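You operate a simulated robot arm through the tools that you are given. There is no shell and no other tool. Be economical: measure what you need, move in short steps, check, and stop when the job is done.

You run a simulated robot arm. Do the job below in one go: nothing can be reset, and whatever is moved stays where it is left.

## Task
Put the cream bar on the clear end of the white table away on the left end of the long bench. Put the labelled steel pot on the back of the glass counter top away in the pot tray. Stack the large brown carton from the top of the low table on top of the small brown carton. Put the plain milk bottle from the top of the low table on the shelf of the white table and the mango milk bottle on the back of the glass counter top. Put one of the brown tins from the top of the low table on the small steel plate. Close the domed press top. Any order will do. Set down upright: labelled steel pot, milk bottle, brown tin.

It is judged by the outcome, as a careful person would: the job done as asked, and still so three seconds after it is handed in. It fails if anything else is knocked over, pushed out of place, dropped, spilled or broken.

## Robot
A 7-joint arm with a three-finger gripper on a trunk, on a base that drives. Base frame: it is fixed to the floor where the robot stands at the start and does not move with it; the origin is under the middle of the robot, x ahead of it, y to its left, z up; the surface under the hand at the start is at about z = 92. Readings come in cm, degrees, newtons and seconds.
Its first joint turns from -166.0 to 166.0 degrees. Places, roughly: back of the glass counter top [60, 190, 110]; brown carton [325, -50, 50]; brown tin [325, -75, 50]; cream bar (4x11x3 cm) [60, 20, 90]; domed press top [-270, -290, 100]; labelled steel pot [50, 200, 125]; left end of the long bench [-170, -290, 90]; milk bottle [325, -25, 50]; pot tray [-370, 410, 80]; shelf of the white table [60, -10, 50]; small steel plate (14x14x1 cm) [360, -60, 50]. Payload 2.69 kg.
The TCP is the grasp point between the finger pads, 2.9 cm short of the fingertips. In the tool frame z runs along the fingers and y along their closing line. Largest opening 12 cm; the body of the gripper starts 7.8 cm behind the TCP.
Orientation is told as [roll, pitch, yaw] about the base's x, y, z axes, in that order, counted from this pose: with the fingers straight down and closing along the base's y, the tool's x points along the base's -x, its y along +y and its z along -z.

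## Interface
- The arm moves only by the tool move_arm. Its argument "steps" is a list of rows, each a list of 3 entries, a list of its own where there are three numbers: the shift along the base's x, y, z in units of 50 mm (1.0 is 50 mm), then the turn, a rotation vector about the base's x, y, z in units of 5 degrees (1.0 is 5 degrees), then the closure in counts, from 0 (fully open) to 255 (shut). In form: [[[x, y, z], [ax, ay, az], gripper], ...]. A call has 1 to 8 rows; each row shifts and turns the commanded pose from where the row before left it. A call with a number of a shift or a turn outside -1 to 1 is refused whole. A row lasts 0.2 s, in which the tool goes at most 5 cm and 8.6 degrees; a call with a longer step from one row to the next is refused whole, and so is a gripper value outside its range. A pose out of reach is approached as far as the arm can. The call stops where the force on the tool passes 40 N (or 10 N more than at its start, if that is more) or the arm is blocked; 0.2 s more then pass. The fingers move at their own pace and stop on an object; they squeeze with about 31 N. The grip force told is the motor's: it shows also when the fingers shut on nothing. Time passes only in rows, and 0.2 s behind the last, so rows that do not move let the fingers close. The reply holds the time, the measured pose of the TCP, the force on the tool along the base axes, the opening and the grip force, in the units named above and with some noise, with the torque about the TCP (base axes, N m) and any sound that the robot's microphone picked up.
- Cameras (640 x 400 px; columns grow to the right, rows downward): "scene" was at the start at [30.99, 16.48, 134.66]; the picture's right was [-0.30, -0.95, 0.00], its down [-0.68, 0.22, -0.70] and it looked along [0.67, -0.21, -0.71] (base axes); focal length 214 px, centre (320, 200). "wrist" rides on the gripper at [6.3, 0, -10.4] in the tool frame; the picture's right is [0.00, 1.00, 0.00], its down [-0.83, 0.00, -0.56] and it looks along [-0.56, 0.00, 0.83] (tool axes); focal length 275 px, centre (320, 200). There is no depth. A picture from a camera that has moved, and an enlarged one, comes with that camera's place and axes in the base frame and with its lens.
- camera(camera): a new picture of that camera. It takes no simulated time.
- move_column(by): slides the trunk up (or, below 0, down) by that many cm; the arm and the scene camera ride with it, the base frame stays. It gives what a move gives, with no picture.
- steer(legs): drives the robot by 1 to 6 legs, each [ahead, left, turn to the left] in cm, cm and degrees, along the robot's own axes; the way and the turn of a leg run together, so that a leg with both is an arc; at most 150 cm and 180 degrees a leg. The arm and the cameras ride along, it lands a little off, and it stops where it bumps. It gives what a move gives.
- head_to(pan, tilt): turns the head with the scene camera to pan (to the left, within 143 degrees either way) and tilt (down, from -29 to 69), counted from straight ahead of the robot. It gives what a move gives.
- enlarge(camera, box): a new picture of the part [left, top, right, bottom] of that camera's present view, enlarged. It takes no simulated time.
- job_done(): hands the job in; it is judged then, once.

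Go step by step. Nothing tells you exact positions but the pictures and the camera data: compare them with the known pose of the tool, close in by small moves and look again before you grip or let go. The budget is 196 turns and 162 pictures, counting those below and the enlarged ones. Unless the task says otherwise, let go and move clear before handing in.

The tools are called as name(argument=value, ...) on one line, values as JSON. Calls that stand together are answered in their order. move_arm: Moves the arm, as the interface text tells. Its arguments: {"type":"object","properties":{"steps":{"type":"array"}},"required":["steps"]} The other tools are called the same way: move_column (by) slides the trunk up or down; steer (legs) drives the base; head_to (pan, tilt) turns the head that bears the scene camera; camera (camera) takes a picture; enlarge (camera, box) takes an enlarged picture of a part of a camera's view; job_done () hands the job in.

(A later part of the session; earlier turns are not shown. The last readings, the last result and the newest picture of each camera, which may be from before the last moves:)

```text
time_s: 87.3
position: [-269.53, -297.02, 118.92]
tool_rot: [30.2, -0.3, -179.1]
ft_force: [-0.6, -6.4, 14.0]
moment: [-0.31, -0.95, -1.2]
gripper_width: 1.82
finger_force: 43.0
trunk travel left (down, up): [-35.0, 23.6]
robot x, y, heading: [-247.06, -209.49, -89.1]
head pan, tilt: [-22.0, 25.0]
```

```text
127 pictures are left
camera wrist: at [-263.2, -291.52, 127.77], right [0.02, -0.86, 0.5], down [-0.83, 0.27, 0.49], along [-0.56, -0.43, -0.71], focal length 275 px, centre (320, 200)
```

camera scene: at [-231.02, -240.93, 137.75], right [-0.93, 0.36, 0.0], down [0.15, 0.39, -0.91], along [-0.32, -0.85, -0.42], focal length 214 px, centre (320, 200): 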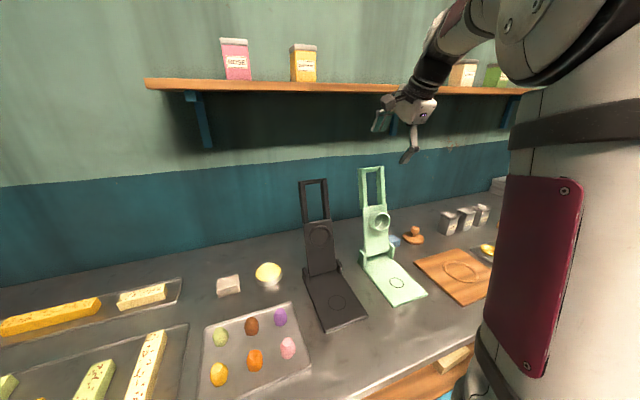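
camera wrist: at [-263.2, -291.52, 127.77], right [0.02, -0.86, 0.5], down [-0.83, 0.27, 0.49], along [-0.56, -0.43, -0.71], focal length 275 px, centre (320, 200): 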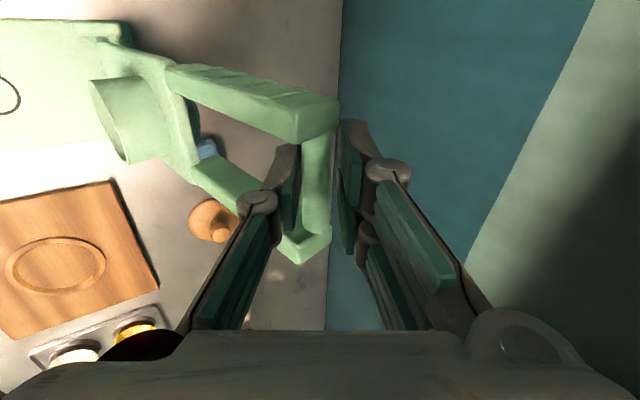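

Gripped (1.8 cm bar). I'll loosen to a cage around the bar so it can turn, and swing it forward along the arc with the front finger supporting it.

move_arm(steps=[[[0, 0, 0], [0, 0, 0], 191], [[0, 0, 0], [0, 0, 0], 191], [[0, 0.876, 0.14], [-0.5, 0, 0], 191], [[0, 0.846, 0.016], [-0.5, 0, 0], 191], [[0, 0.838, -0.104], [-0.5, 0, 0], 191], [[0, 0.816, -0.218], [-0.5, 0, 0], 191], [[0, 0, 0], [0, 0, 0], 191]])

camera(camera="wrist")

camera(camera="scene")

```text
time_s: 88.9
position: [-269.56, -280.12, 118.03]
tool_rot: [40.0, -0.6, -179.1]
ft_force: [0.8, 0.5, 0.2]
moment: [0.02, 0.0, 0.03]
gripper_width: 3.07
finger_force: 0.5
trunk travel left (down, up): [-35.0, 23.6]
robot x, y, heading: [-247.29, -209.18, -89.2]
head pan, tilt: [-22.0, 25.0]
```

```text
126 pictures are left
camera wrist: at [-263.2, -273.19, 125.83], right [0.02, -0.77, 0.64], down [-0.83, 0.34, 0.44], along [-0.56, -0.54, -0.63], focal length 275 px, centre (320, 200)
```

wrist: 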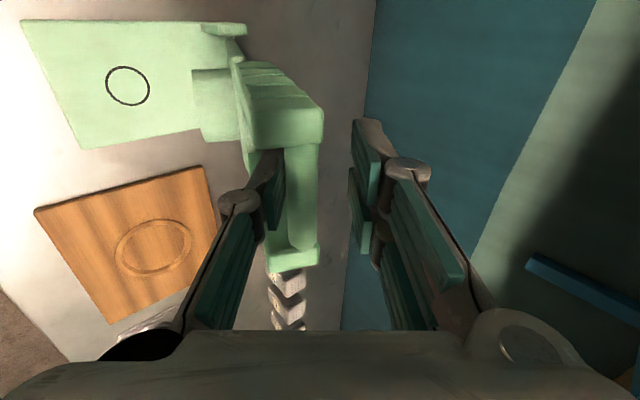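

```text
125 pictures are left
camera scene: at [-231.02, -240.94, 137.74], right [-0.93, 0.36, 0.0], down [0.15, 0.39, -0.91], along [-0.32, -0.85, -0.42], focal length 214 px, centre (320, 200)
```

scene: 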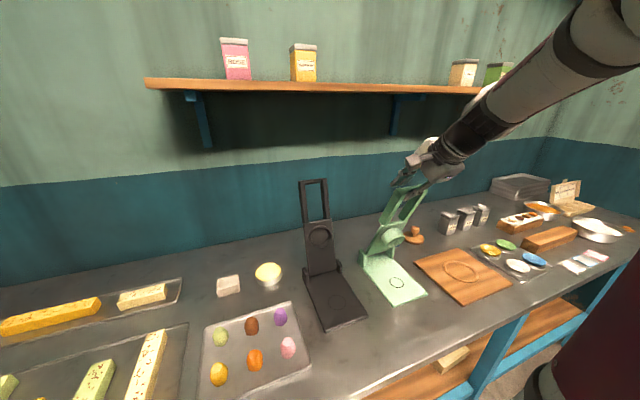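

The lid follows, resting on the front finger. Continuing the arc.

move_arm(steps=[[[0, 0.78, -0.33], [-0.5, 0, 0], 191], [[0, 0.724, -0.436], [-0.5, 0, 0], 191], [[0, 0.656, -0.532], [0, 0, 0], 191], [[0, 0.578, -0.618], [0, 0, 0], 191], [[0, 0.484, -0.694], [0, 0, 0], 191], [[0, 0, 0], [0, 0, 0], 191]])

camera(camera="wrist")

camera(camera="scene")

```text
time_s: 90.3
position: [-269.46, -264.0, 104.84]
tool_rot: [45.0, -0.7, -179.2]
ft_force: [-0.3, 1.2, -0.8]
moment: [-0.01, -0.02, -0.04]
gripper_width: 3.18
finger_force: 1.7
trunk travel left (down, up): [-35.0, 23.6]
robot x, y, heading: [-246.92, -209.65, -89.1]
head pan, tilt: [-22.0, 25.0]
```

```text
124 pictures are left
camera wrist: at [-263.16, -256.39, 112.01], right [0.02, -0.71, 0.71], down [-0.83, 0.38, 0.41], along [-0.56, -0.6, -0.58], focal length 275 px, centre (320, 200)
```

wrist: 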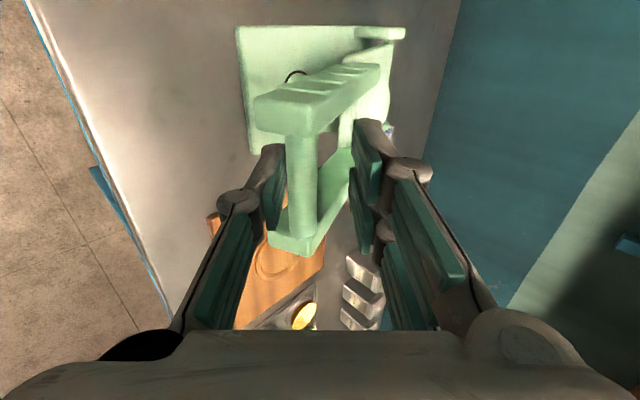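

```text
123 pictures are left
camera scene: at [-231.02, -240.93, 137.75], right [-0.93, 0.36, 0.0], down [0.15, 0.39, -0.91], along [-0.32, -0.85, -0.42], focal length 214 px, centre (320, 200)
```

scene: 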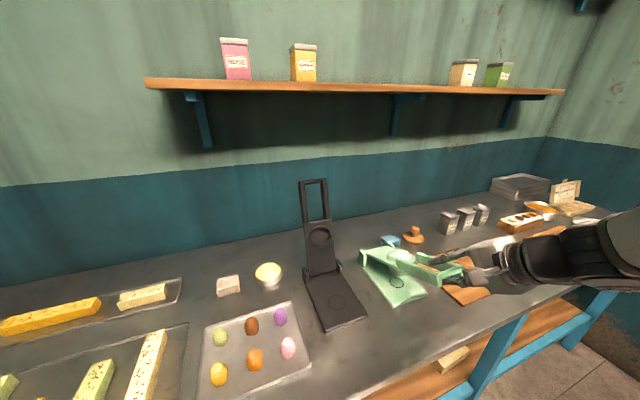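

move_arm(steps=[[[0, 0.384, -0.752], [0, 0, 0], 191], [[0, 0.276, -0.8], [0, 0, 0], 191], [[0, 0, 0], [0, 0, 0], 191]])

camera(camera="wrist")

enlarge(camera="scene", box=[340, 200, 580, 350])

```text
time_s: 91.0
position: [-272.03, -261.67, 98.5]
tool_rot: [44.6, 0.5, -178.5]
ft_force: [6.2, 3.9, -1.3]
moment: [0.0, -0.14, -0.05]
gripper_width: 3.19
finger_force: 1.7
out of reach, approached as far as the arm can: row 1, 2
trunk travel left (down, up): [-35.0, 23.6]
robot x, y, heading: [-246.85, -209.19, -89.1]
head pan, tilt: [-22.0, 25.0]
stopped in row 3: the force on the tool passed its limit at 48 N (the readings are from after the stop); the commanded pose is now the measured one
```

```text
122 pictures are left
camera wrist: at [-265.94, -254.0, 105.87], right [0.02, -0.71, 0.7], down [-0.84, 0.37, 0.39], along [-0.54, -0.6, -0.59], focal length 275 px, centre (320, 200)
```

wrist: 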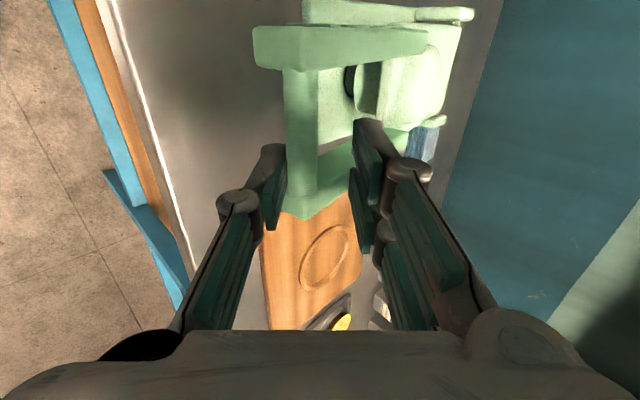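

```text
2.67 times, centred on (460, 275) of scene
camera zoom: at [-230.93, -240.9, 137.74], right [-0.93, 0.36, 0.0], down [0.15, 0.39, -0.91], along [-0.32, -0.85, -0.42], focal length 572 px, centre (-53, 0)
```

zoom: 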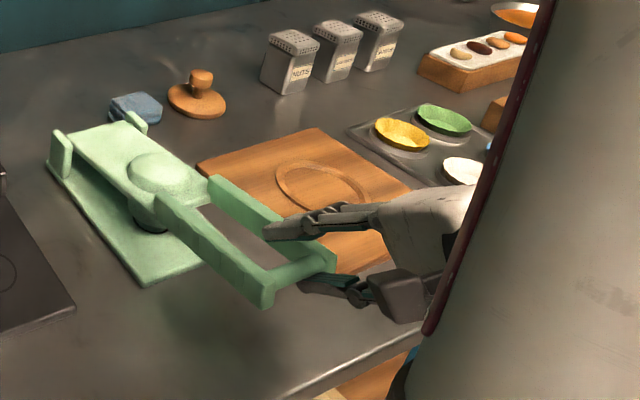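

The hand is at its inner reach with the lid nearly shut. I'll open the fingers in stages so the lid settles down, then lift straight up.

move_arm(steps=[[[0, 0, 0], [0, 0, 0], 165], [[0, 0, 0], [0, 0, 0], 130], [[0, 0, 0], [0, 0, 0], 95], [[0, 0, 0], [0, 0, 0], 60], [[0, 0, 0], [0, 0, 0], 30], [[0, 0, 0], [0, 0, 0], 0]])

enlarge(camera="scene", box=[340, 200, 580, 350])

camera(camera="wrist")

```text
time_s: 92.4
position: [-272.1, -261.62, 98.51]
tool_rot: [44.7, 0.4, -178.6]
ft_force: [-0.8, -0.3, -0.1]
moment: [0.01, -0.01, -0.01]
gripper_width: 11.99
finger_force: 0.0
trunk travel left (down, up): [-35.0, 23.6]
robot x, y, heading: [-246.79, -209.4, -88.9]
head pan, tilt: [-22.0, 25.0]
```

```text
2.67 times, centred on (460, 275) of scene
camera zoom: at [-230.97, -240.91, 137.74], right [-0.93, 0.36, 0.0], down [0.15, 0.39, -0.91], along [-0.32, -0.85, -0.42], focal length 572 px, centre (-53, 0)
```

zoom: 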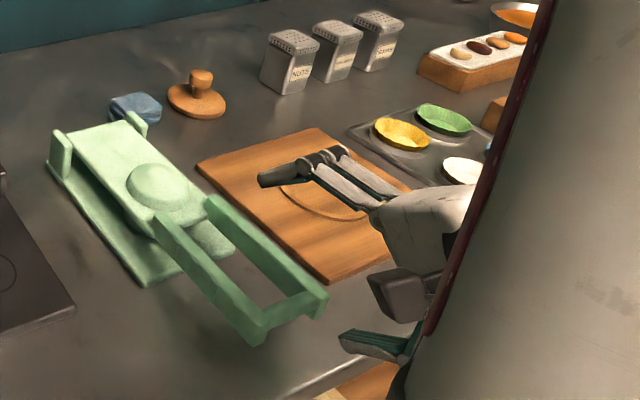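

```text
119 pictures are left
camera wrist: at [-266.04, -254.01, 105.88], right [0.02, -0.71, 0.7], down [-0.84, 0.37, 0.39], along [-0.54, -0.6, -0.59], focal length 275 px, centre (320, 200)
```

wrist: 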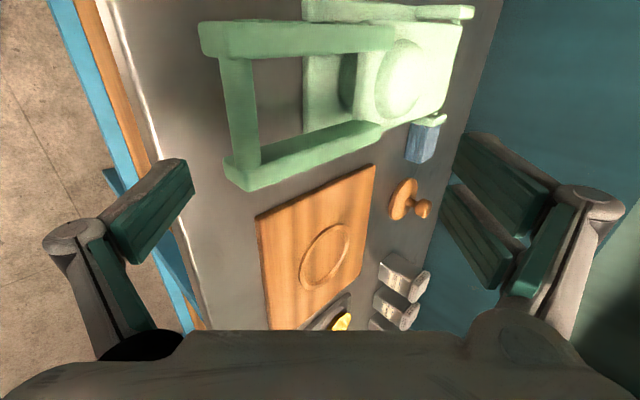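

The lid has come down. I'll lift off, straighten the hand, back up a little, and inspect.

move_arm(steps=[[[0, 0, 0.9], [0, 0, 0], 0], [[0, 0, 0.9], [0, 0, 0], 0], [[0, 0, 0.9], [0, 0, 0], 0], [[0, -0.2, 0.3], [1, 0, 0], 0], [[0, -0.2, 0.3], [1, 0, 0], 0], [[0, -0.2, 0], [1, 0, 0], 0], [[0, -0.2, 0], [1, 0, 0], 0], [[0, -0.2, 0], [1, 0, 0], 0]])

steer(legs=[[-14, 0, 0]])

move_arm(steps=[[[0, 0, 0], [1, 0, 0], 255], [[0, 0, 0], [1, 0, 0], 255], [[0, 0, 0], [1, 0, 0], 255], [[0, 0, 0], [1, 0, 0], 255], [[0.5, 0, 0], [0, 0, 0], 255], [[0, 0, 0], [0, 0, 0], 255]])

camera(camera="wrist")

enlarge(camera="scene", box=[300, 170, 540, 320])

```text
time_s: 94.2
position: [-272.25, -266.48, 115.04]
tool_rot: [19.5, 1.0, -178.9]
ft_force: [-0.3, -0.1, 0.6]
moment: [-0.03, 0.01, 0.01]
gripper_width: 12.02
finger_force: 0.0
trunk travel left (down, up): [-35.0, 23.6]
robot x, y, heading: [-247.04, -209.08, -88.7]
head pan, tilt: [-22.0, 25.0]
```

```text
time_s: 95.5
position: [-272.38, -252.56, 114.95]
tool_rot: [19.6, 1.1, -178.8]
ft_force: [0.4, -0.4, 0.2]
moment: [-0.02, 0.0, 0.0]
gripper_width: 12.0
finger_force: 0.1
trunk travel left (down, up): [-35.0, 23.6]
robot x, y, heading: [-246.82, -195.21, -89.1]
head pan, tilt: [-22.0, 25.0]
```

```text
time_s: 96.9
position: [-269.92, -252.57, 115.06]
tool_rot: [-0.4, 1.3, -179.2]
ft_force: [-0.3, -0.1, -1.1]
moment: [-0.01, 0.01, -0.03]
gripper_width: 0.0
finger_force: 28.4
trunk travel left (down, up): [-35.0, 23.6]
robot x, y, heading: [-247.2, -195.17, -89.0]
head pan, tilt: [-22.0, 25.0]
```

```text
118 pictures are left
camera wrist: at [-263.77, -252.38, 125.48], right [0.02, -1.0, -0.01], down [-0.84, -0.02, 0.54], along [-0.54, 0.0, -0.84], focal length 275 px, centre (320, 200)
```

wrist: 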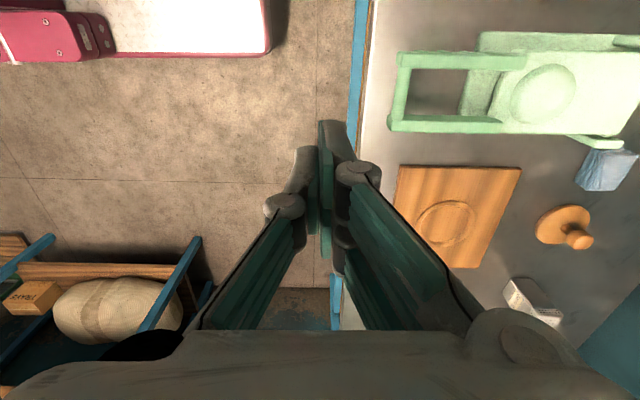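

```text
2.67 times, centred on (420, 245) of scene
camera zoom: at [-231.21, -226.82, 137.74], right [-0.93, 0.36, 0.0], down [0.15, 0.39, -0.91], along [-0.32, -0.85, -0.42], focal length 572 px, centre (53, 80)
```

zoom: 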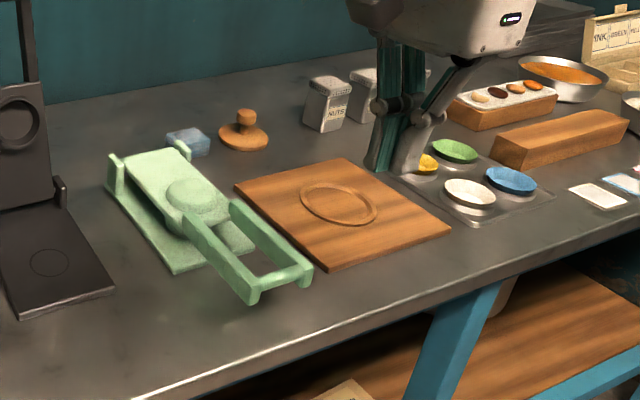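

The top lies shut on its base. I'll press lightly on the handle bar to make sure it is fully down.

move_arm(steps=[[[0, -0.88, 0], [0, 0, 0], 255], [[-0.18, -0.88, 0], [0, 0, 0], 255], [[0, 0, -0.9], [0, 0, 0], 255], [[0, 0, -0.9], [0, 0, 0], 255], [[0, 0, -0.9], [0, 0, 0], 255], [[0, 0, -0.6], [0, 0, 0], 255], [[0, 0, 0], [0, 0, 0], 255]])

move_arm(steps=[[[0, 0, -0.15], [0, 0, 0], 255], [[0, 0, -0.15], [0, 0, 0], 255], [[0, 0, -0.1], [0, 0, 0], 255], [[0, 0, 0], [0, 0, 0], 255]])

enlarge(camera="scene", box=[300, 170, 540, 320])

```text
time_s: 98.5
position: [-270.76, -261.42, 98.34]
tool_rot: [-0.4, 1.3, -179.2]
ft_force: [0.4, 0.9, -0.5]
moment: [0.01, 0.01, 0.0]
gripper_width: 0.0
finger_force: 28.4
trunk travel left (down, up): [-35.0, 23.6]
robot x, y, heading: [-247.25, -195.48, -88.8]
head pan, tilt: [-22.0, 25.0]
```

```text
time_s: 99.5
position: [-270.79, -261.34, 96.46]
tool_rot: [-0.3, 1.4, -179.2]
ft_force: [-0.1, 0.0, 0.7]
moment: [0.02, 0.01, 0.03]
gripper_width: 0.01
finger_force: 27.9
trunk travel left (down, up): [-35.0, 23.6]
robot x, y, heading: [-247.3, -195.22, -88.9]
head pan, tilt: [-22.0, 25.0]
```

```text
2.67 times, centred on (420, 245) of scene
camera zoom: at [-231.2, -226.81, 137.74], right [-0.93, 0.36, 0.0], down [0.15, 0.39, -0.91], along [-0.32, -0.85, -0.42], focal length 572 px, centre (53, 80)
```

zoom: 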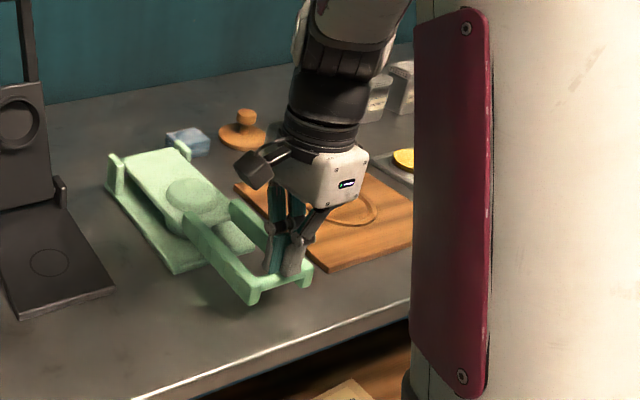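

move_arm(steps=[[[0, 0.1, -0.1], [0, 0, 0], 255], [[0, 0.1, -0.1], [0, 0, 0], 255], [[0, 0, -0.1], [0, 0, 0], 255], [[0, 0, 0], [0, 0, 0], 255]])

camera(camera="wrist")

```text
time_s: 100.1
position: [-270.8, -261.03, 96.0]
tool_rot: [0.5, 1.0, -179.0]
ft_force: [5.7, 3.9, 14.0]
moment: [0.05, 0.18, -0.1]
gripper_width: 0.0
finger_force: 28.4
trunk travel left (down, up): [-35.0, 23.6]
robot x, y, heading: [-247.64, -195.26, -88.8]
head pan, tilt: [-22.0, 25.0]
stopped in row 3: the force on the tool passed its limit at 49 N (the readings are from after the stop); the commanded pose is now the measured one
```

```text
115 pictures are left
camera wrist: at [-264.61, -260.66, 106.52], right [0.02, -1.0, 0.01], down [-0.84, -0.01, 0.54], along [-0.54, -0.02, -0.84], focal length 275 px, centre (320, 200)
```

wrist: 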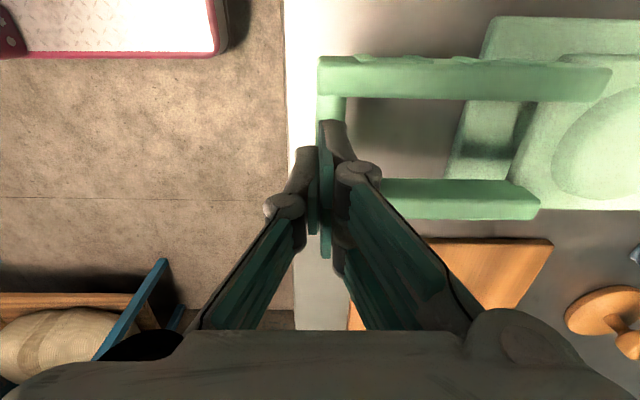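

It's firmly shut. Now to the steel pot: I'll raise the arm, back out of the room and drive to the glass counter.

move_arm(steps=[[[0, 0, 0.9], [0, 0, 0], 255], [[0, 0, 0.9], [0, 0, 0], 255], [[0, 0, 0.9], [0, 0, 0], 255], [[0, 0, 0.9], [0, 0, 0], 0], [[0, 0, 0.9], [0, 0, 0], 0], [[0, 0, 0.9], [0, 0, 0], 0]])

steer(legs=[[-150, 0, 0], [-75, 0, 0], [0, 150, 0], [0, 60, 0], [0, 0, 90]])

head_to(pan=70, tilt=20)

camera(camera="scene")

```text
time_s: 101.5
position: [-270.88, -261.08, 122.91]
tool_rot: [0.4, 0.9, -179.0]
ft_force: [-0.9, 0.4, -0.2]
moment: [0.01, -0.01, -0.01]
gripper_width: 12.0
finger_force: 0.1
trunk travel left (down, up): [-35.0, 23.6]
robot x, y, heading: [-247.11, -195.02, -89.1]
head pan, tilt: [-22.0, 25.0]
```

```text
time_s: 126.6
position: [24.91, 13.39, 122.87]
tool_rot: [0.5, 1.0, -88.6]
ft_force: [-0.8, 1.0, -0.4]
moment: [-0.02, 0.0, 0.0]
gripper_width: 12.01
finger_force: 0.1
trunk travel left (down, up): [-35.0, 23.6]
robot x, y, heading: [-40.71, 36.09, 1.7]
head pan, tilt: [-22.0, 25.0]
```

```text
time_s: 128.2
position: [25.01, 13.46, 122.82]
tool_rot: [0.5, 0.9, -88.6]
ft_force: [0.3, 0.2, -0.6]
moment: [-0.02, -0.02, -0.01]
gripper_width: 11.98
finger_force: 0.1
trunk travel left (down, up): [-35.0, 23.6]
robot x, y, heading: [-40.83, 36.41, 1.5]
head pan, tilt: [70.0, 20.0]
```

```text
114 pictures are left
camera scene: at [-15.32, 64.91, 138.55], right [0.95, -0.32, 0.0], down [-0.11, -0.32, -0.94], along [0.3, 0.89, -0.34], focal length 214 px, centre (320, 200)
```

scene: 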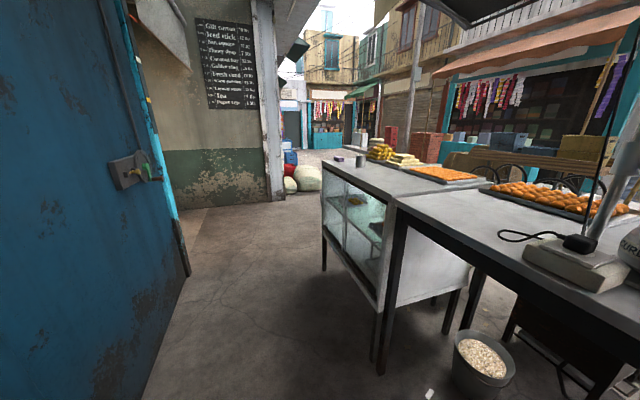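

The glass counter is at x≥45, y 135–235, top z≈110. I'll strafe along it and look at the pot.

steer(legs=[[6, 0, -1.5], [0, 150, 0], [0, 12, 0]])

head_to(pan=0, tilt=30)

camera(camera="scene")

```text
time_s: 137.1
position: [30.58, 174.01, 122.83]
tool_rot: [0.4, 1.0, -90.4]
ft_force: [-0.4, 1.1, -0.5]
moment: [-0.01, -0.01, -0.03]
gripper_width: 12.01
finger_force: 0.1
trunk travel left (down, up): [-35.0, 23.6]
robot x, y, heading: [-34.38, 198.79, -0.3]
head pan, tilt: [70.0, 20.0]
```

```text
time_s: 138.5
position: [30.62, 173.93, 123.03]
tool_rot: [0.6, 1.0, -90.4]
ft_force: [-0.2, 0.3, -1.0]
moment: [0.01, -0.02, -0.01]
gripper_width: 11.99
finger_force: 0.1
trunk travel left (down, up): [-35.0, 23.6]
robot x, y, heading: [-34.51, 199.22, -0.1]
head pan, tilt: [0.0, 30.0]
```

```text
113 pictures are left
camera scene: at [-2.19, 217.84, 136.95], right [0.0, -1.0, 0.0], down [-0.5, 0.0, -0.87], along [0.87, 0.0, -0.5], focal length 214 px, centre (320, 200)
```

scene: 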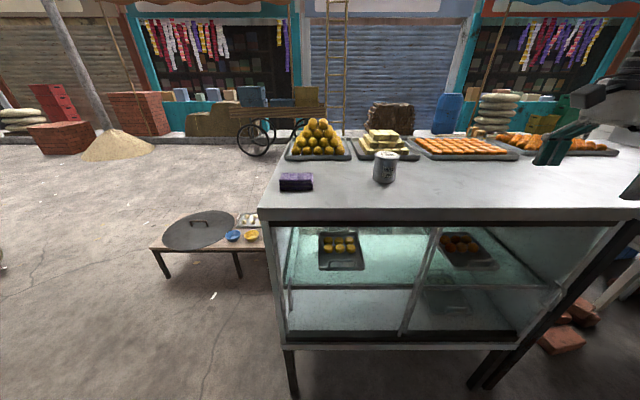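

enlarge(camera="scene", box=[340, 130, 436, 190])

head_to(pan=100, tilt=20)

camera(camera="scene")

```text
6.67 times, centred on (388, 160) of scene
camera zoom: at [-2.19, 217.84, 136.95], right [0.0, -1.0, 0.0], down [-0.5, 0.0, -0.87], along [0.87, 0.0, -0.5], focal length 1430 px, centre (-133, 467)
```

zoom: 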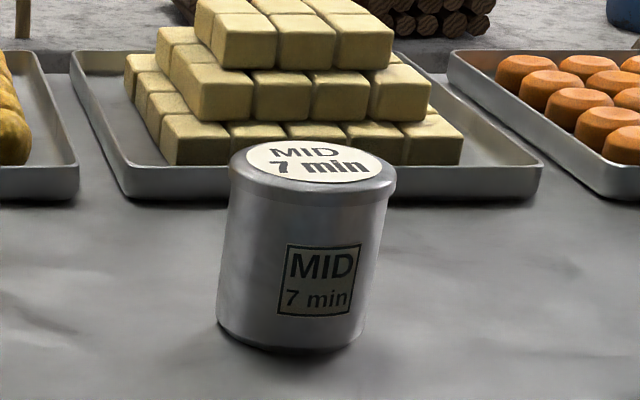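

```text
time_s: 140.3
position: [30.75, 173.98, 122.9]
tool_rot: [0.6, 1.1, -90.4]
ft_force: [-0.5, 0.4, -0.3]
moment: [0.02, -0.01, 0.01]
gripper_width: 12.0
finger_force: 0.1
trunk travel left (down, up): [-35.0, 23.6]
robot x, y, heading: [-35.14, 199.27, -0.0]
head pan, tilt: [100.0, 20.0]
```

```text
111 pictures are left
camera scene: at [-12.8, 227.06, 138.55], right [0.99, 0.17, 0.0], down [0.06, -0.34, -0.94], along [-0.16, 0.93, -0.34], focal length 214 px, centre (320, 200)
```

scene: 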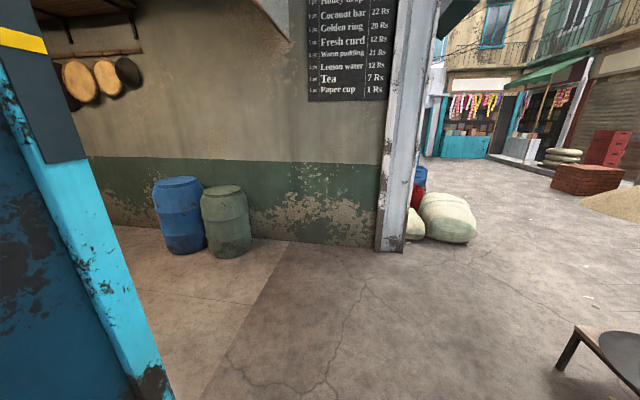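

The pot is a small lidded tin "MID 7 min" at about (58.8, 198.6), z 110–117.5. I'll drive slightly closer and position the hand above it.

steer(legs=[[15, 0, 0]])

move_arm(steps=[[[0.4, 0.8, 0.2], [-0.05, -0.1, 0], 0], [[0.4, 0.85, 0.2], [-0.05, -0.1, 0], 0], [[0.4, 0.85, 0], [0, 0, 0], 0], [[0.4, 0.85, 0], [0, 0, 0], 0], [[0.4, 0.85, 0], [0, 0, 0], 0], [[0.4, 0.75, 0], [0, 0, 0], 0], [[0.2, 0, 0], [0, 0, 0], 0], [[0, 0, 0], [0, 0, 0], 0]])

camera(camera="wrist")

```text
time_s: 141.6
position: [45.67, 173.86, 122.81]
tool_rot: [0.5, 0.9, -90.4]
ft_force: [-0.5, 1.0, 0.8]
moment: [-0.03, 0.03, 0.04]
gripper_width: 12.02
finger_force: 0.1
trunk travel left (down, up): [-35.0, 23.6]
robot x, y, heading: [-19.52, 199.18, -0.3]
head pan, tilt: [100.0, 20.0]
```

```text
time_s: 143.4
position: [58.7, 198.65, 124.83]
tool_rot: [1.5, 0.5, -90.4]
ft_force: [0.1, 0.4, 1.2]
moment: [0.01, -0.02, 0.01]
gripper_width: 11.99
finger_force: 0.0
trunk travel left (down, up): [-35.0, 23.6]
robot x, y, heading: [-19.51, 199.27, -0.3]
head pan, tilt: [100.0, 20.0]
```

```text
110 pictures are left
camera wrist: at [58.48, 205.0, 135.28], right [1.0, 0.0, 0.03], down [-0.02, -0.84, 0.55], along [0.02, -0.55, -0.84], focal length 275 px, centre (320, 200)
```

wrist: 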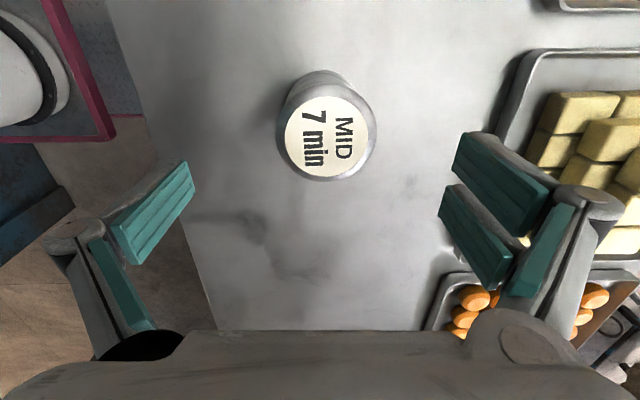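

move_arm(steps=[[[0.07, -0.03, -0.7], [-0.1, 0.15, 0], 0], [[0.07, -0.03, -0.7], [0, 0.15, 0], 0], [[0, 0, -0.7], [0, 0, 0], 0], [[0, 0, 0], [0, 0, 0], 0], [[0, 0, 0], [0, 0, 0], 0]])

camera(camera="wrist")

```text
time_s: 144.6
position: [59.46, 198.39, 114.56]
tool_rot: [-0.1, 0.1, -90.4]
ft_force: [0.9, -0.5, -0.5]
moment: [-0.02, -0.03, 0.01]
gripper_width: 12.0
finger_force: 0.0
trunk travel left (down, up): [-35.0, 23.6]
robot x, y, heading: [-19.39, 199.1, -0.2]
head pan, tilt: [100.0, 20.0]
```

```text
109 pictures are left
camera wrist: at [59.52, 204.78, 124.79], right [1.0, 0.0, 0.0], down [0.0, -0.83, 0.56], along [0.0, -0.56, -0.83], focal length 275 px, centre (320, 200)
```

wrist: 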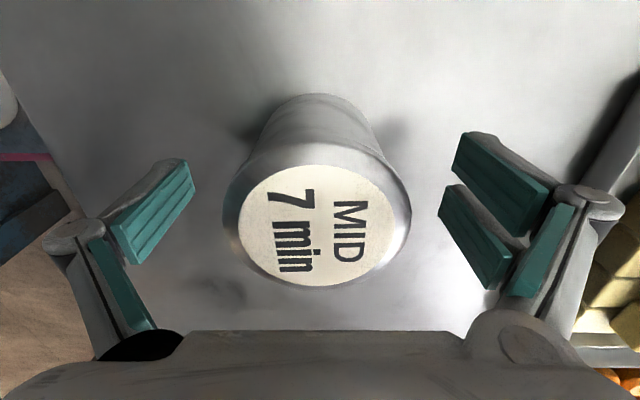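

The pot is centred between the pads; closing and lifting a little.

move_arm(steps=[[[0, 0, 0], [0, 0, 0], 255], [[0, 0, 0], [0, 0, 0], 255], [[0, 0, 0], [0, 0, 0], 255], [[0, 0, 0], [0, 0, 0], 255], [[0, 0, 0.5], [0, 0, 0], 255], [[0, 0, 0.7], [0, 0, 0], 255], [[0, 0, 0], [0, 0, 0], 255]])

head_to(pan=0, tilt=30)

enlarge(camera="scene", box=[300, 80, 500, 220])

```text
time_s: 146.2
position: [59.34, 198.38, 120.47]
tool_rot: [-0.1, 0.0, -90.4]
ft_force: [0.5, -0.1, -2.4]
moment: [0.06, 0.02, 0.01]
gripper_width: 6.71
finger_force: 30.5
trunk travel left (down, up): [-35.0, 23.6]
robot x, y, heading: [-19.46, 198.73, -0.2]
head pan, tilt: [100.0, 20.0]
```

```text
time_s: 148.0
position: [59.39, 198.37, 120.41]
tool_rot: [0.0, 0.0, -90.4]
ft_force: [-0.3, -0.6, -2.6]
moment: [-0.01, -0.01, -0.02]
gripper_width: 6.68
finger_force: 31.1
trunk travel left (down, up): [-35.0, 23.6]
robot x, y, heading: [-19.42, 198.57, -0.7]
head pan, tilt: [0.0, 30.0]
```

```text
2.86 times, centred on (400, 150) of scene
camera zoom: at [12.9, 217.75, 136.94], right [0.0, -1.0, 0.0], down [-0.5, 0.0, -0.87], along [0.87, 0.0, -0.5], focal length 613 px, centre (91, 343)
```

zoom: 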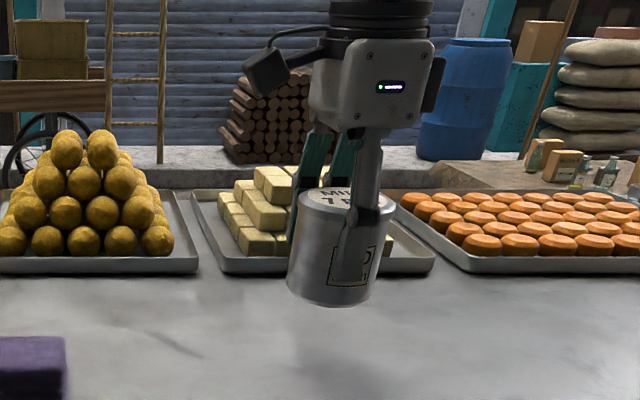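

Held well. I'll tuck the arm in, back off, go past the counter end and turn into the passage toward the pot tray.

move_arm(steps=[[[0, 0, 0.9], [0, 0, 0], 255], [[-0.4, 0, 0.8], [0, 0, 0], 255], [[-0.8, 0, 0.3], [0, 0, 0], 255], [[-0.9, 0, 0], [0, 0, 0], 255], [[-0.9, 0, 0], [0, 0, 0], 255], [[-0.6, 0, 0], [0, 0, 0], 255], [[0, 0, 0], [0, 0, 0], 255]])

steer(legs=[[-16, 0, 0], [0, 147, 0], [0, 0, 90], [0, 0, 90]])

head_to(pan=10, tilt=25)

camera(camera="scene")

```text
time_s: 149.6
position: [41.34, 198.33, 130.38]
tool_rot: [0.0, 0.0, -90.4]
ft_force: [1.0, 0.0, -1.4]
moment: [0.01, 0.0, 0.01]
gripper_width: 6.69
finger_force: 31.3
trunk travel left (down, up): [-35.0, 23.6]
robot x, y, heading: [-19.72, 198.75, -0.1]
head pan, tilt: [0.0, 30.0]
```

```text
time_s: 165.6
position: [-95.8, 344.92, 130.43]
tool_rot: [0.0, 0.0, 91.5]
ft_force: [0.0, -0.9, -2.2]
moment: [-0.02, 0.03, -0.02]
gripper_width: 6.7
finger_force: 30.9
trunk travel left (down, up): [-35.0, 23.6]
robot x, y, heading: [-35.0, 346.41, -178.4]
head pan, tilt: [0.0, 30.0]
```

```text
time_s: 166.3
position: [-95.83, 345.07, 130.39]
tool_rot: [0.0, 0.0, 91.5]
ft_force: [0.3, 0.0, -2.6]
moment: [-0.01, -0.02, -0.01]
gripper_width: 6.69
finger_force: 30.6
trunk travel left (down, up): [-35.0, 23.6]
robot x, y, heading: [-35.07, 346.26, -178.6]
head pan, tilt: [10.0, 25.0]
```

```text
107 pictures are left
camera scene: at [-66.87, 324.75, 137.74], right [-0.2, 0.98, 0.0], down [0.41, 0.09, -0.91], along [-0.89, -0.18, -0.42], focal length 214 px, centre (320, 200)
```

scene: 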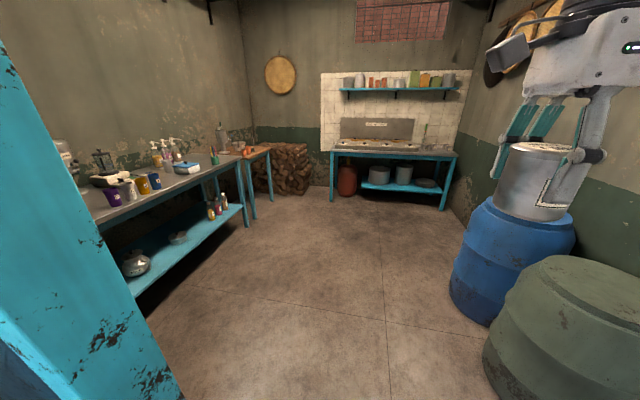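

The pot tray should be on the tiled back table at x≈-370. The lane at y≈340 is clear of the barrels; driving ahead.

steer(legs=[[0, 0, -1.5], [150, 0, 0], [65, 0, 0]])

head_to(pan=-20, tilt=35)

camera(camera="scene")

```text
time_s: 177.4
position: [-312.31, 345.32, 130.54]
tool_rot: [0.1, 0.0, 90.2]
ft_force: [0.8, 0.1, -1.6]
moment: [-0.01, -0.05, 0.01]
gripper_width: 6.7
finger_force: 31.1
trunk travel left (down, up): [-35.0, 23.6]
robot x, y, heading: [-251.41, 345.15, -179.5]
head pan, tilt: [10.0, 25.0]
```

```text
time_s: 178.3
position: [-312.35, 345.32, 130.38]
tool_rot: [-0.1, 0.0, 90.2]
ft_force: [-0.4, 0.4, -2.7]
moment: [-0.03, 0.02, -0.01]
gripper_width: 6.69
finger_force: 31.5
trunk travel left (down, up): [-35.0, 23.6]
robot x, y, heading: [-251.46, 344.99, -179.7]
head pan, tilt: [-20.0, 35.0]
```

```text
106 pictures are left
camera scene: at [-283.08, 329.03, 136.17], right [0.34, 0.94, 0.0], down [0.54, -0.19, -0.82], along [-0.77, 0.28, -0.57], focal length 214 px, centre (320, 200)
```

scene: 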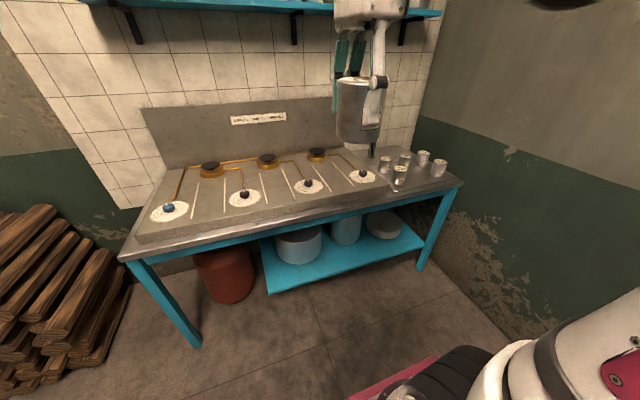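

enlarge(camera="scene", box=[330, 110, 480, 220])

```text
3.64 times, centred on (405, 165) of scene
camera zoom: at [-283.08, 329.03, 136.17], right [0.34, 0.94, 0.0], down [0.54, -0.19, -0.82], along [-0.77, 0.28, -0.57], focal length 780 px, centre (11, 327)
```

zoom: 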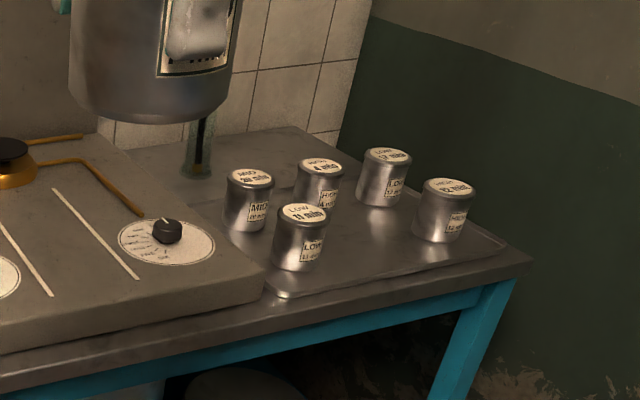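

The tray at the table's right end holds five pots in a 2×3 grid; the gap is front-middle at about (-359, 412). I'll drive ahead, then sideways to face it.

steer(legs=[[34, 0, 0], [0, -55, 0]])

head_to(pan=-5, tilt=45)

camera(camera="scene")

camera(camera="wrist")

```text
time_s: 183.3
position: [-346.66, 400.36, 130.4]
tool_rot: [0.0, 0.0, 90.4]
ft_force: [0.0, 0.0, -1.7]
moment: [-0.04, 0.03, -0.04]
gripper_width: 6.7
finger_force: 30.8
trunk travel left (down, up): [-35.0, 23.6]
robot x, y, heading: [-285.87, 400.88, -179.5]
head pan, tilt: [-20.0, 35.0]
```

```text
time_s: 184.1
position: [-346.69, 400.28, 130.4]
tool_rot: [0.0, 0.0, 90.3]
ft_force: [-0.5, -0.4, -2.8]
moment: [-0.04, 0.0, 0.01]
gripper_width: 6.71
finger_force: 31.2
trunk travel left (down, up): [-35.0, 23.6]
robot x, y, heading: [-285.75, 400.58, -179.7]
head pan, tilt: [-5.0, 45.0]
```

```text
104 pictures are left
camera scene: at [-317.17, 381.87, 134.69], right [0.08, 1.0, 0.0], down [0.7, -0.06, -0.71], along [-0.71, 0.06, -0.71], focal length 214 px, centre (320, 200)
```

scene: 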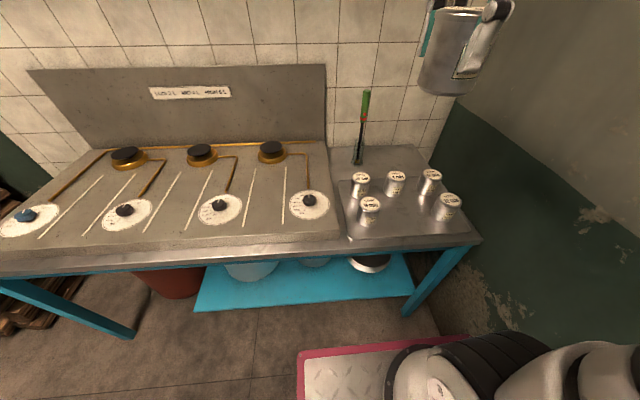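

```text
103 pictures are left
camera wrist: at [-346.61, 394.16, 140.76], right [-1.0, -0.01, 0.0], down [-0.01, 0.83, 0.56], along [-0.01, 0.56, -0.83], focal length 275 px, centre (320, 200)
```

wrist: 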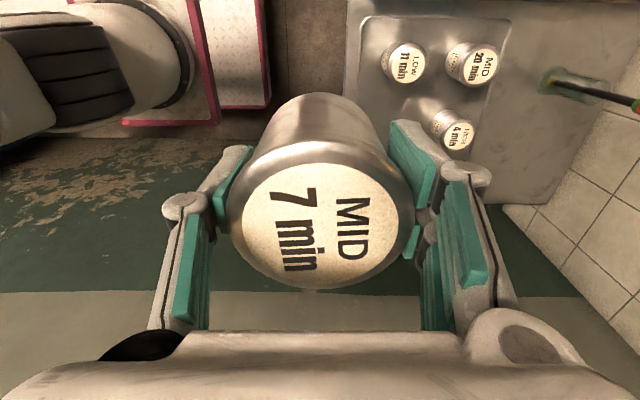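

The empty slot computes to about (-362.7, 416), tray top z≈77. I'll move over it and check.

move_arm(steps=[[[-0.53, 0.52, -0.4], [0, 0, 0], 255], [[-0.53, 0.52, -0.4], [0, 0, 0], 255], [[-0.53, 0.52, -0.4], [0, 0, 0], 255], [[-0.53, 0.52, -0.4], [0, 0, 0], 255], [[-0.53, 0.52, -0.4], [0, 0, 0], 255], [[-0.53, 0.52, -0.4], [0, 0, 0], 255], [[0, 0, -0.9], [0, 0, 0], 255], [[0, 0, -0.9], [0, 0, 0], 255]])

camera(camera="wrist")

enlarge(camera="scene", box=[320, 100, 500, 260])

```text
time_s: 185.9
position: [-362.5, 416.01, 109.54]
tool_rot: [0.0, 0.0, 90.5]
ft_force: [0.2, -0.6, -3.0]
moment: [0.0, 0.04, 0.02]
gripper_width: 6.72
finger_force: 31.4
trunk travel left (down, up): [-35.0, 23.6]
robot x, y, heading: [-285.9, 400.43, -179.3]
head pan, tilt: [-5.0, 45.0]
```

```text
102 pictures are left
camera wrist: at [-362.43, 409.82, 119.78], right [-1.0, -0.01, 0.0], down [-0.01, 0.83, 0.56], along [-0.01, 0.56, -0.83], focal length 275 px, centre (320, 200)
```

wrist: 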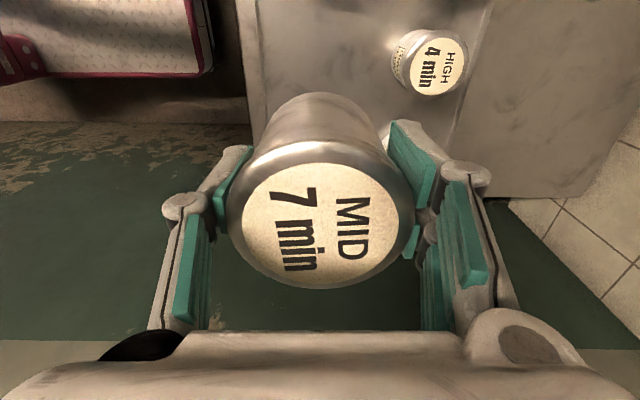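

```text
2.50 times, centred on (410, 180) of scene
camera zoom: at [-317.16, 381.87, 134.69], right [0.08, 1.0, 0.0], down [0.7, -0.06, -0.71], along [-0.7, 0.06, -0.71], focal length 536 px, centre (95, 250)
```

zoom: 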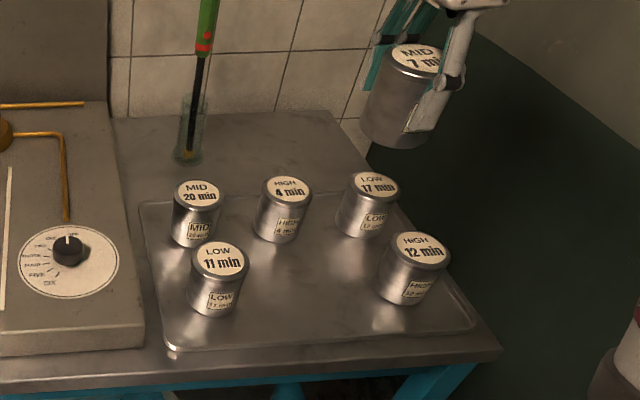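

Fine: column centre is y≈414.9. Descend to just above the tray.

move_arm(steps=[[[-0.07, -0.11, -0.9], [0, 0, 0], 255], [[-0.07, -0.11, -0.9], [0, 0, 0], 255], [[0, 0, -0.9], [0, 0, 0], 255], [[0, 0, -0.9], [0, 0, 0], 255], [[0, 0, -0.8], [0, 0, 0], 255], [[0, 0, -0.3], [0, 0, 0], 255], [[0, 0, 0], [0, 0, 0], 255]])

enlarge(camera="scene", box=[320, 100, 500, 260])

```text
time_s: 187.5
position: [-363.35, 414.91, 85.81]
tool_rot: [0.0, -0.2, 90.4]
ft_force: [0.4, 0.4, -2.9]
moment: [-0.03, 0.0, -0.01]
gripper_width: 6.7
finger_force: 31.0
trunk travel left (down, up): [-35.0, 23.6]
robot x, y, heading: [-285.51, 400.03, -179.6]
head pan, tilt: [-5.0, 45.0]
```

```text
2.50 times, centred on (410, 180) of scene
camera zoom: at [-317.17, 381.87, 134.69], right [0.08, 1.0, 0.0], down [0.7, -0.06, -0.71], along [-0.7, 0.06, -0.71], focal length 536 px, centre (95, 250)
```

zoom: 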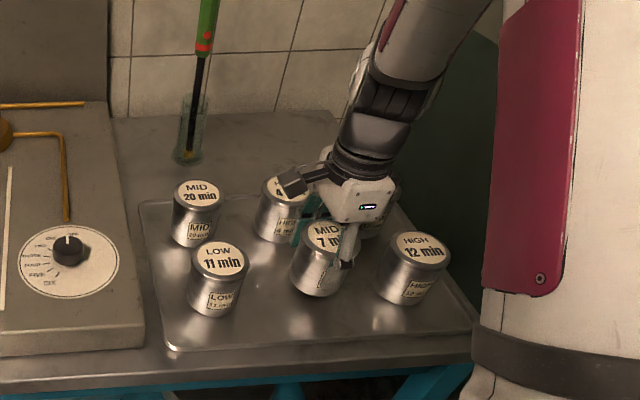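

move_arm(steps=[[[0, 0, -0.4], [0, 0, 0], 255], [[0, 0, -0.08], [0, 0, 0], 255], [[0, 0, 0], [0, 0, 0], 255]])

enlarge(camera="scene", box=[360, 170, 480, 250])

```text
time_s: 188.3
position: [-363.41, 414.93, 83.63]
tool_rot: [0.1, 0.0, 90.3]
ft_force: [5.2, -1.4, 20.7]
moment: [0.05, -0.15, -0.19]
gripper_width: 6.71
finger_force: 30.9
trunk travel left (down, up): [-35.0, 23.6]
robot x, y, heading: [-286.08, 400.82, -179.6]
head pan, tilt: [-5.0, 45.0]
```

```text
5.00 times, centred on (420, 210) of scene
camera zoom: at [-317.08, 381.85, 134.71], right [0.08, 1.0, 0.0], down [0.7, -0.06, -0.71], along [-0.71, 0.06, -0.71], focal length 1072 px, centre (-180, 150)
```

zoom: 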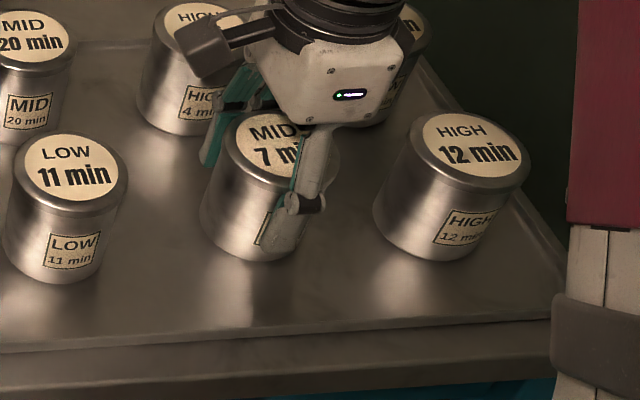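

It's down in the slot. Ease off, open slightly, and lift straight up.

move_arm(steps=[[[0, 0, 0.03], [0, 0, 0], 255], [[0, 0, 0], [0, 0, 0], 74], [[0, 0, 0], [0, 0, 0], 74], [[0, 0, 0.3], [0, 0, 0], 74], [[0, 0, 0.9], [0, 0, 0], 74], [[0, 0, 0.9], [0, 0, 0], 74], [[0, 0, 0.9], [0, 0, 0], 0], [[0, 0, 0.9], [0, 0, 0], 0]])

enlarge(camera="scene", box=[320, 100, 500, 260])

```text
time_s: 190.1
position: [-363.27, 414.8, 103.07]
tool_rot: [-0.1, 0.0, 90.3]
ft_force: [-0.5, -0.3, -1.3]
moment: [0.03, -0.05, -0.02]
gripper_width: 11.99
finger_force: 0.1
trunk travel left (down, up): [-35.0, 23.6]
robot x, y, heading: [-285.68, 400.49, -179.5]
head pan, tilt: [-5.0, 45.0]
```

```text
2.50 times, centred on (410, 180) of scene
camera zoom: at [-317.2, 381.87, 134.68], right [0.08, 1.0, 0.0], down [0.71, -0.06, -0.71], along [-0.7, 0.06, -0.71], focal length 536 px, centre (95, 250)
```

zoom: 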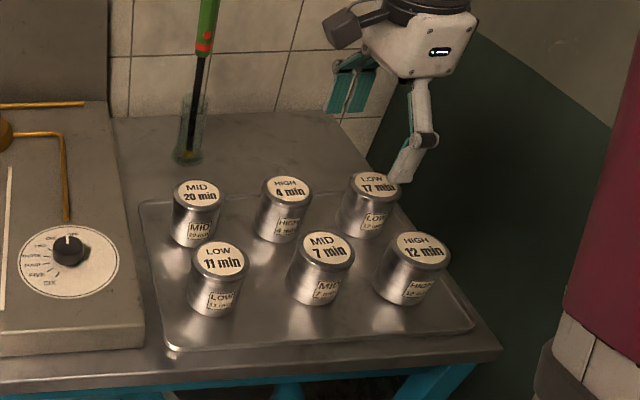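

The pot sits neatly in its slot. Next, the low table; I'll tuck the arm, retrace to the passage and look out to the street.

move_arm(steps=[[[0.3, 0, 0.8], [0, 0, 0], 0], [[0.5, -0.4, 0.7], [0, 0, 0], 0], [[0.5, -0.4, 0.7], [0, 0, 0], 0], [[0.5, -0.5, 0.6], [0, 0, 0], 0], [[0.5, -0.5, 0.6], [0, 0, 0], 0], [[0.5, -0.5, 0.6], [0, 0, 0], 0], [[0.2, -0.5, 0.4], [0, 0, 0], 0], [[0, 0, 0], [0, 0, 0], 0]])

steer(legs=[[0, 56, 0], [-40, 0, 0], [0, 0, 90], [0, 0, 90], [150, 0, 0], [80, 0, 0]])

head_to(pan=-30, tilt=20)

camera(camera="scene")

```text
time_s: 191.9
position: [-348.36, 400.72, 125.14]
tool_rot: [0.1, 0.0, 90.4]
ft_force: [-0.1, -0.8, -0.1]
moment: [0.03, 0.0, -0.01]
gripper_width: 11.98
finger_force: 0.0
trunk travel left (down, up): [-35.0, 23.6]
robot x, y, heading: [-285.67, 400.58, -179.3]
head pan, tilt: [-5.0, 45.0]
```

```text
time_s: 215.8
position: [46.91, 346.33, 125.1]
tool_rot: [-0.1, 0.0, -89.5]
ft_force: [-0.2, -0.4, 0.4]
moment: [0.0, 0.01, 0.01]
gripper_width: 11.99
finger_force: 0.0
trunk travel left (down, up): [-35.0, 23.6]
robot x, y, heading: [-15.56, 346.52, 0.7]
head pan, tilt: [-5.0, 45.0]
```

```text
time_s: 216.7
position: [46.78, 346.4, 125.17]
tool_rot: [0.0, 0.0, -89.5]
ft_force: [0.1, -0.7, -0.6]
moment: [-0.01, 0.01, 0.01]
gripper_width: 11.97
finger_force: 0.1
trunk travel left (down, up): [-35.0, 23.6]
robot x, y, heading: [-15.66, 346.43, 0.7]
head pan, tilt: [-30.0, 20.0]
```

```text
97 pictures are left
camera scene: at [15.58, 361.16, 138.54], right [-0.49, -0.87, 0.0], down [-0.3, 0.17, -0.94], along [0.82, -0.46, -0.34], focal length 214 px, centre (320, 200)
```

scene: 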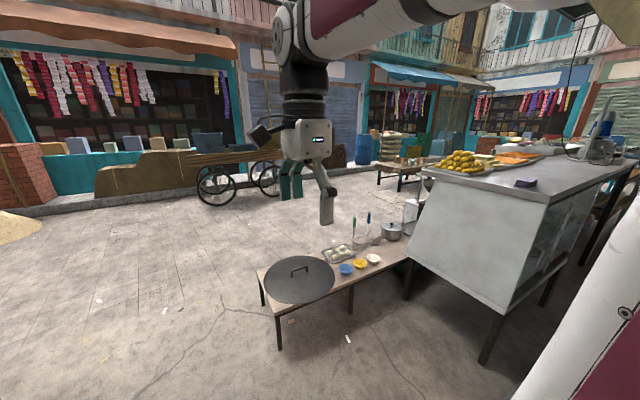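

The low table is across the street, past the griddle table. I'll go around it via y≈395 and then down the street at x≈235.

steer(legs=[[0, 48, -0.7], [150, 0, 0], [100, 0, 0], [0, 0, -90], [150, 0, 0], [80, 0, 0]])

head_to(pan=15, tilt=25)

camera(camera="scene")

```text
time_s: 246.1
position: [244.21, 103.84, 125.21]
tool_rot: [-0.1, 0.0, -177.8]
ft_force: [-0.3, 0.1, 0.9]
moment: [-0.04, -0.02, 0.0]
gripper_width: 12.01
finger_force: 0.1
trunk travel left (down, up): [-35.0, 23.6]
robot x, y, heading: [242.5, 166.42, -87.5]
head pan, tilt: [-30.0, 20.0]
```

```text
time_s: 247.2
position: [244.35, 103.88, 125.17]
tool_rot: [0.0, 0.0, -177.8]
ft_force: [0.0, 0.6, -0.8]
moment: [-0.01, 0.02, 0.03]
gripper_width: 11.97
finger_force: 0.0
trunk travel left (down, up): [-35.0, 23.6]
robot x, y, heading: [242.97, 166.23, -87.7]
head pan, tilt: [15.0, 25.0]
```

```text
96 pictures are left
camera scene: at [265.26, 134.94, 137.74], right [-0.96, -0.3, 0.0], down [-0.13, 0.4, -0.91], along [0.27, -0.87, -0.42], focal length 214 px, centre (320, 200)
```

scene: 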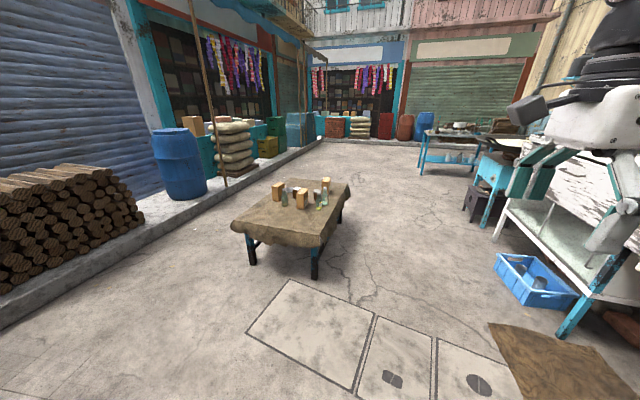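

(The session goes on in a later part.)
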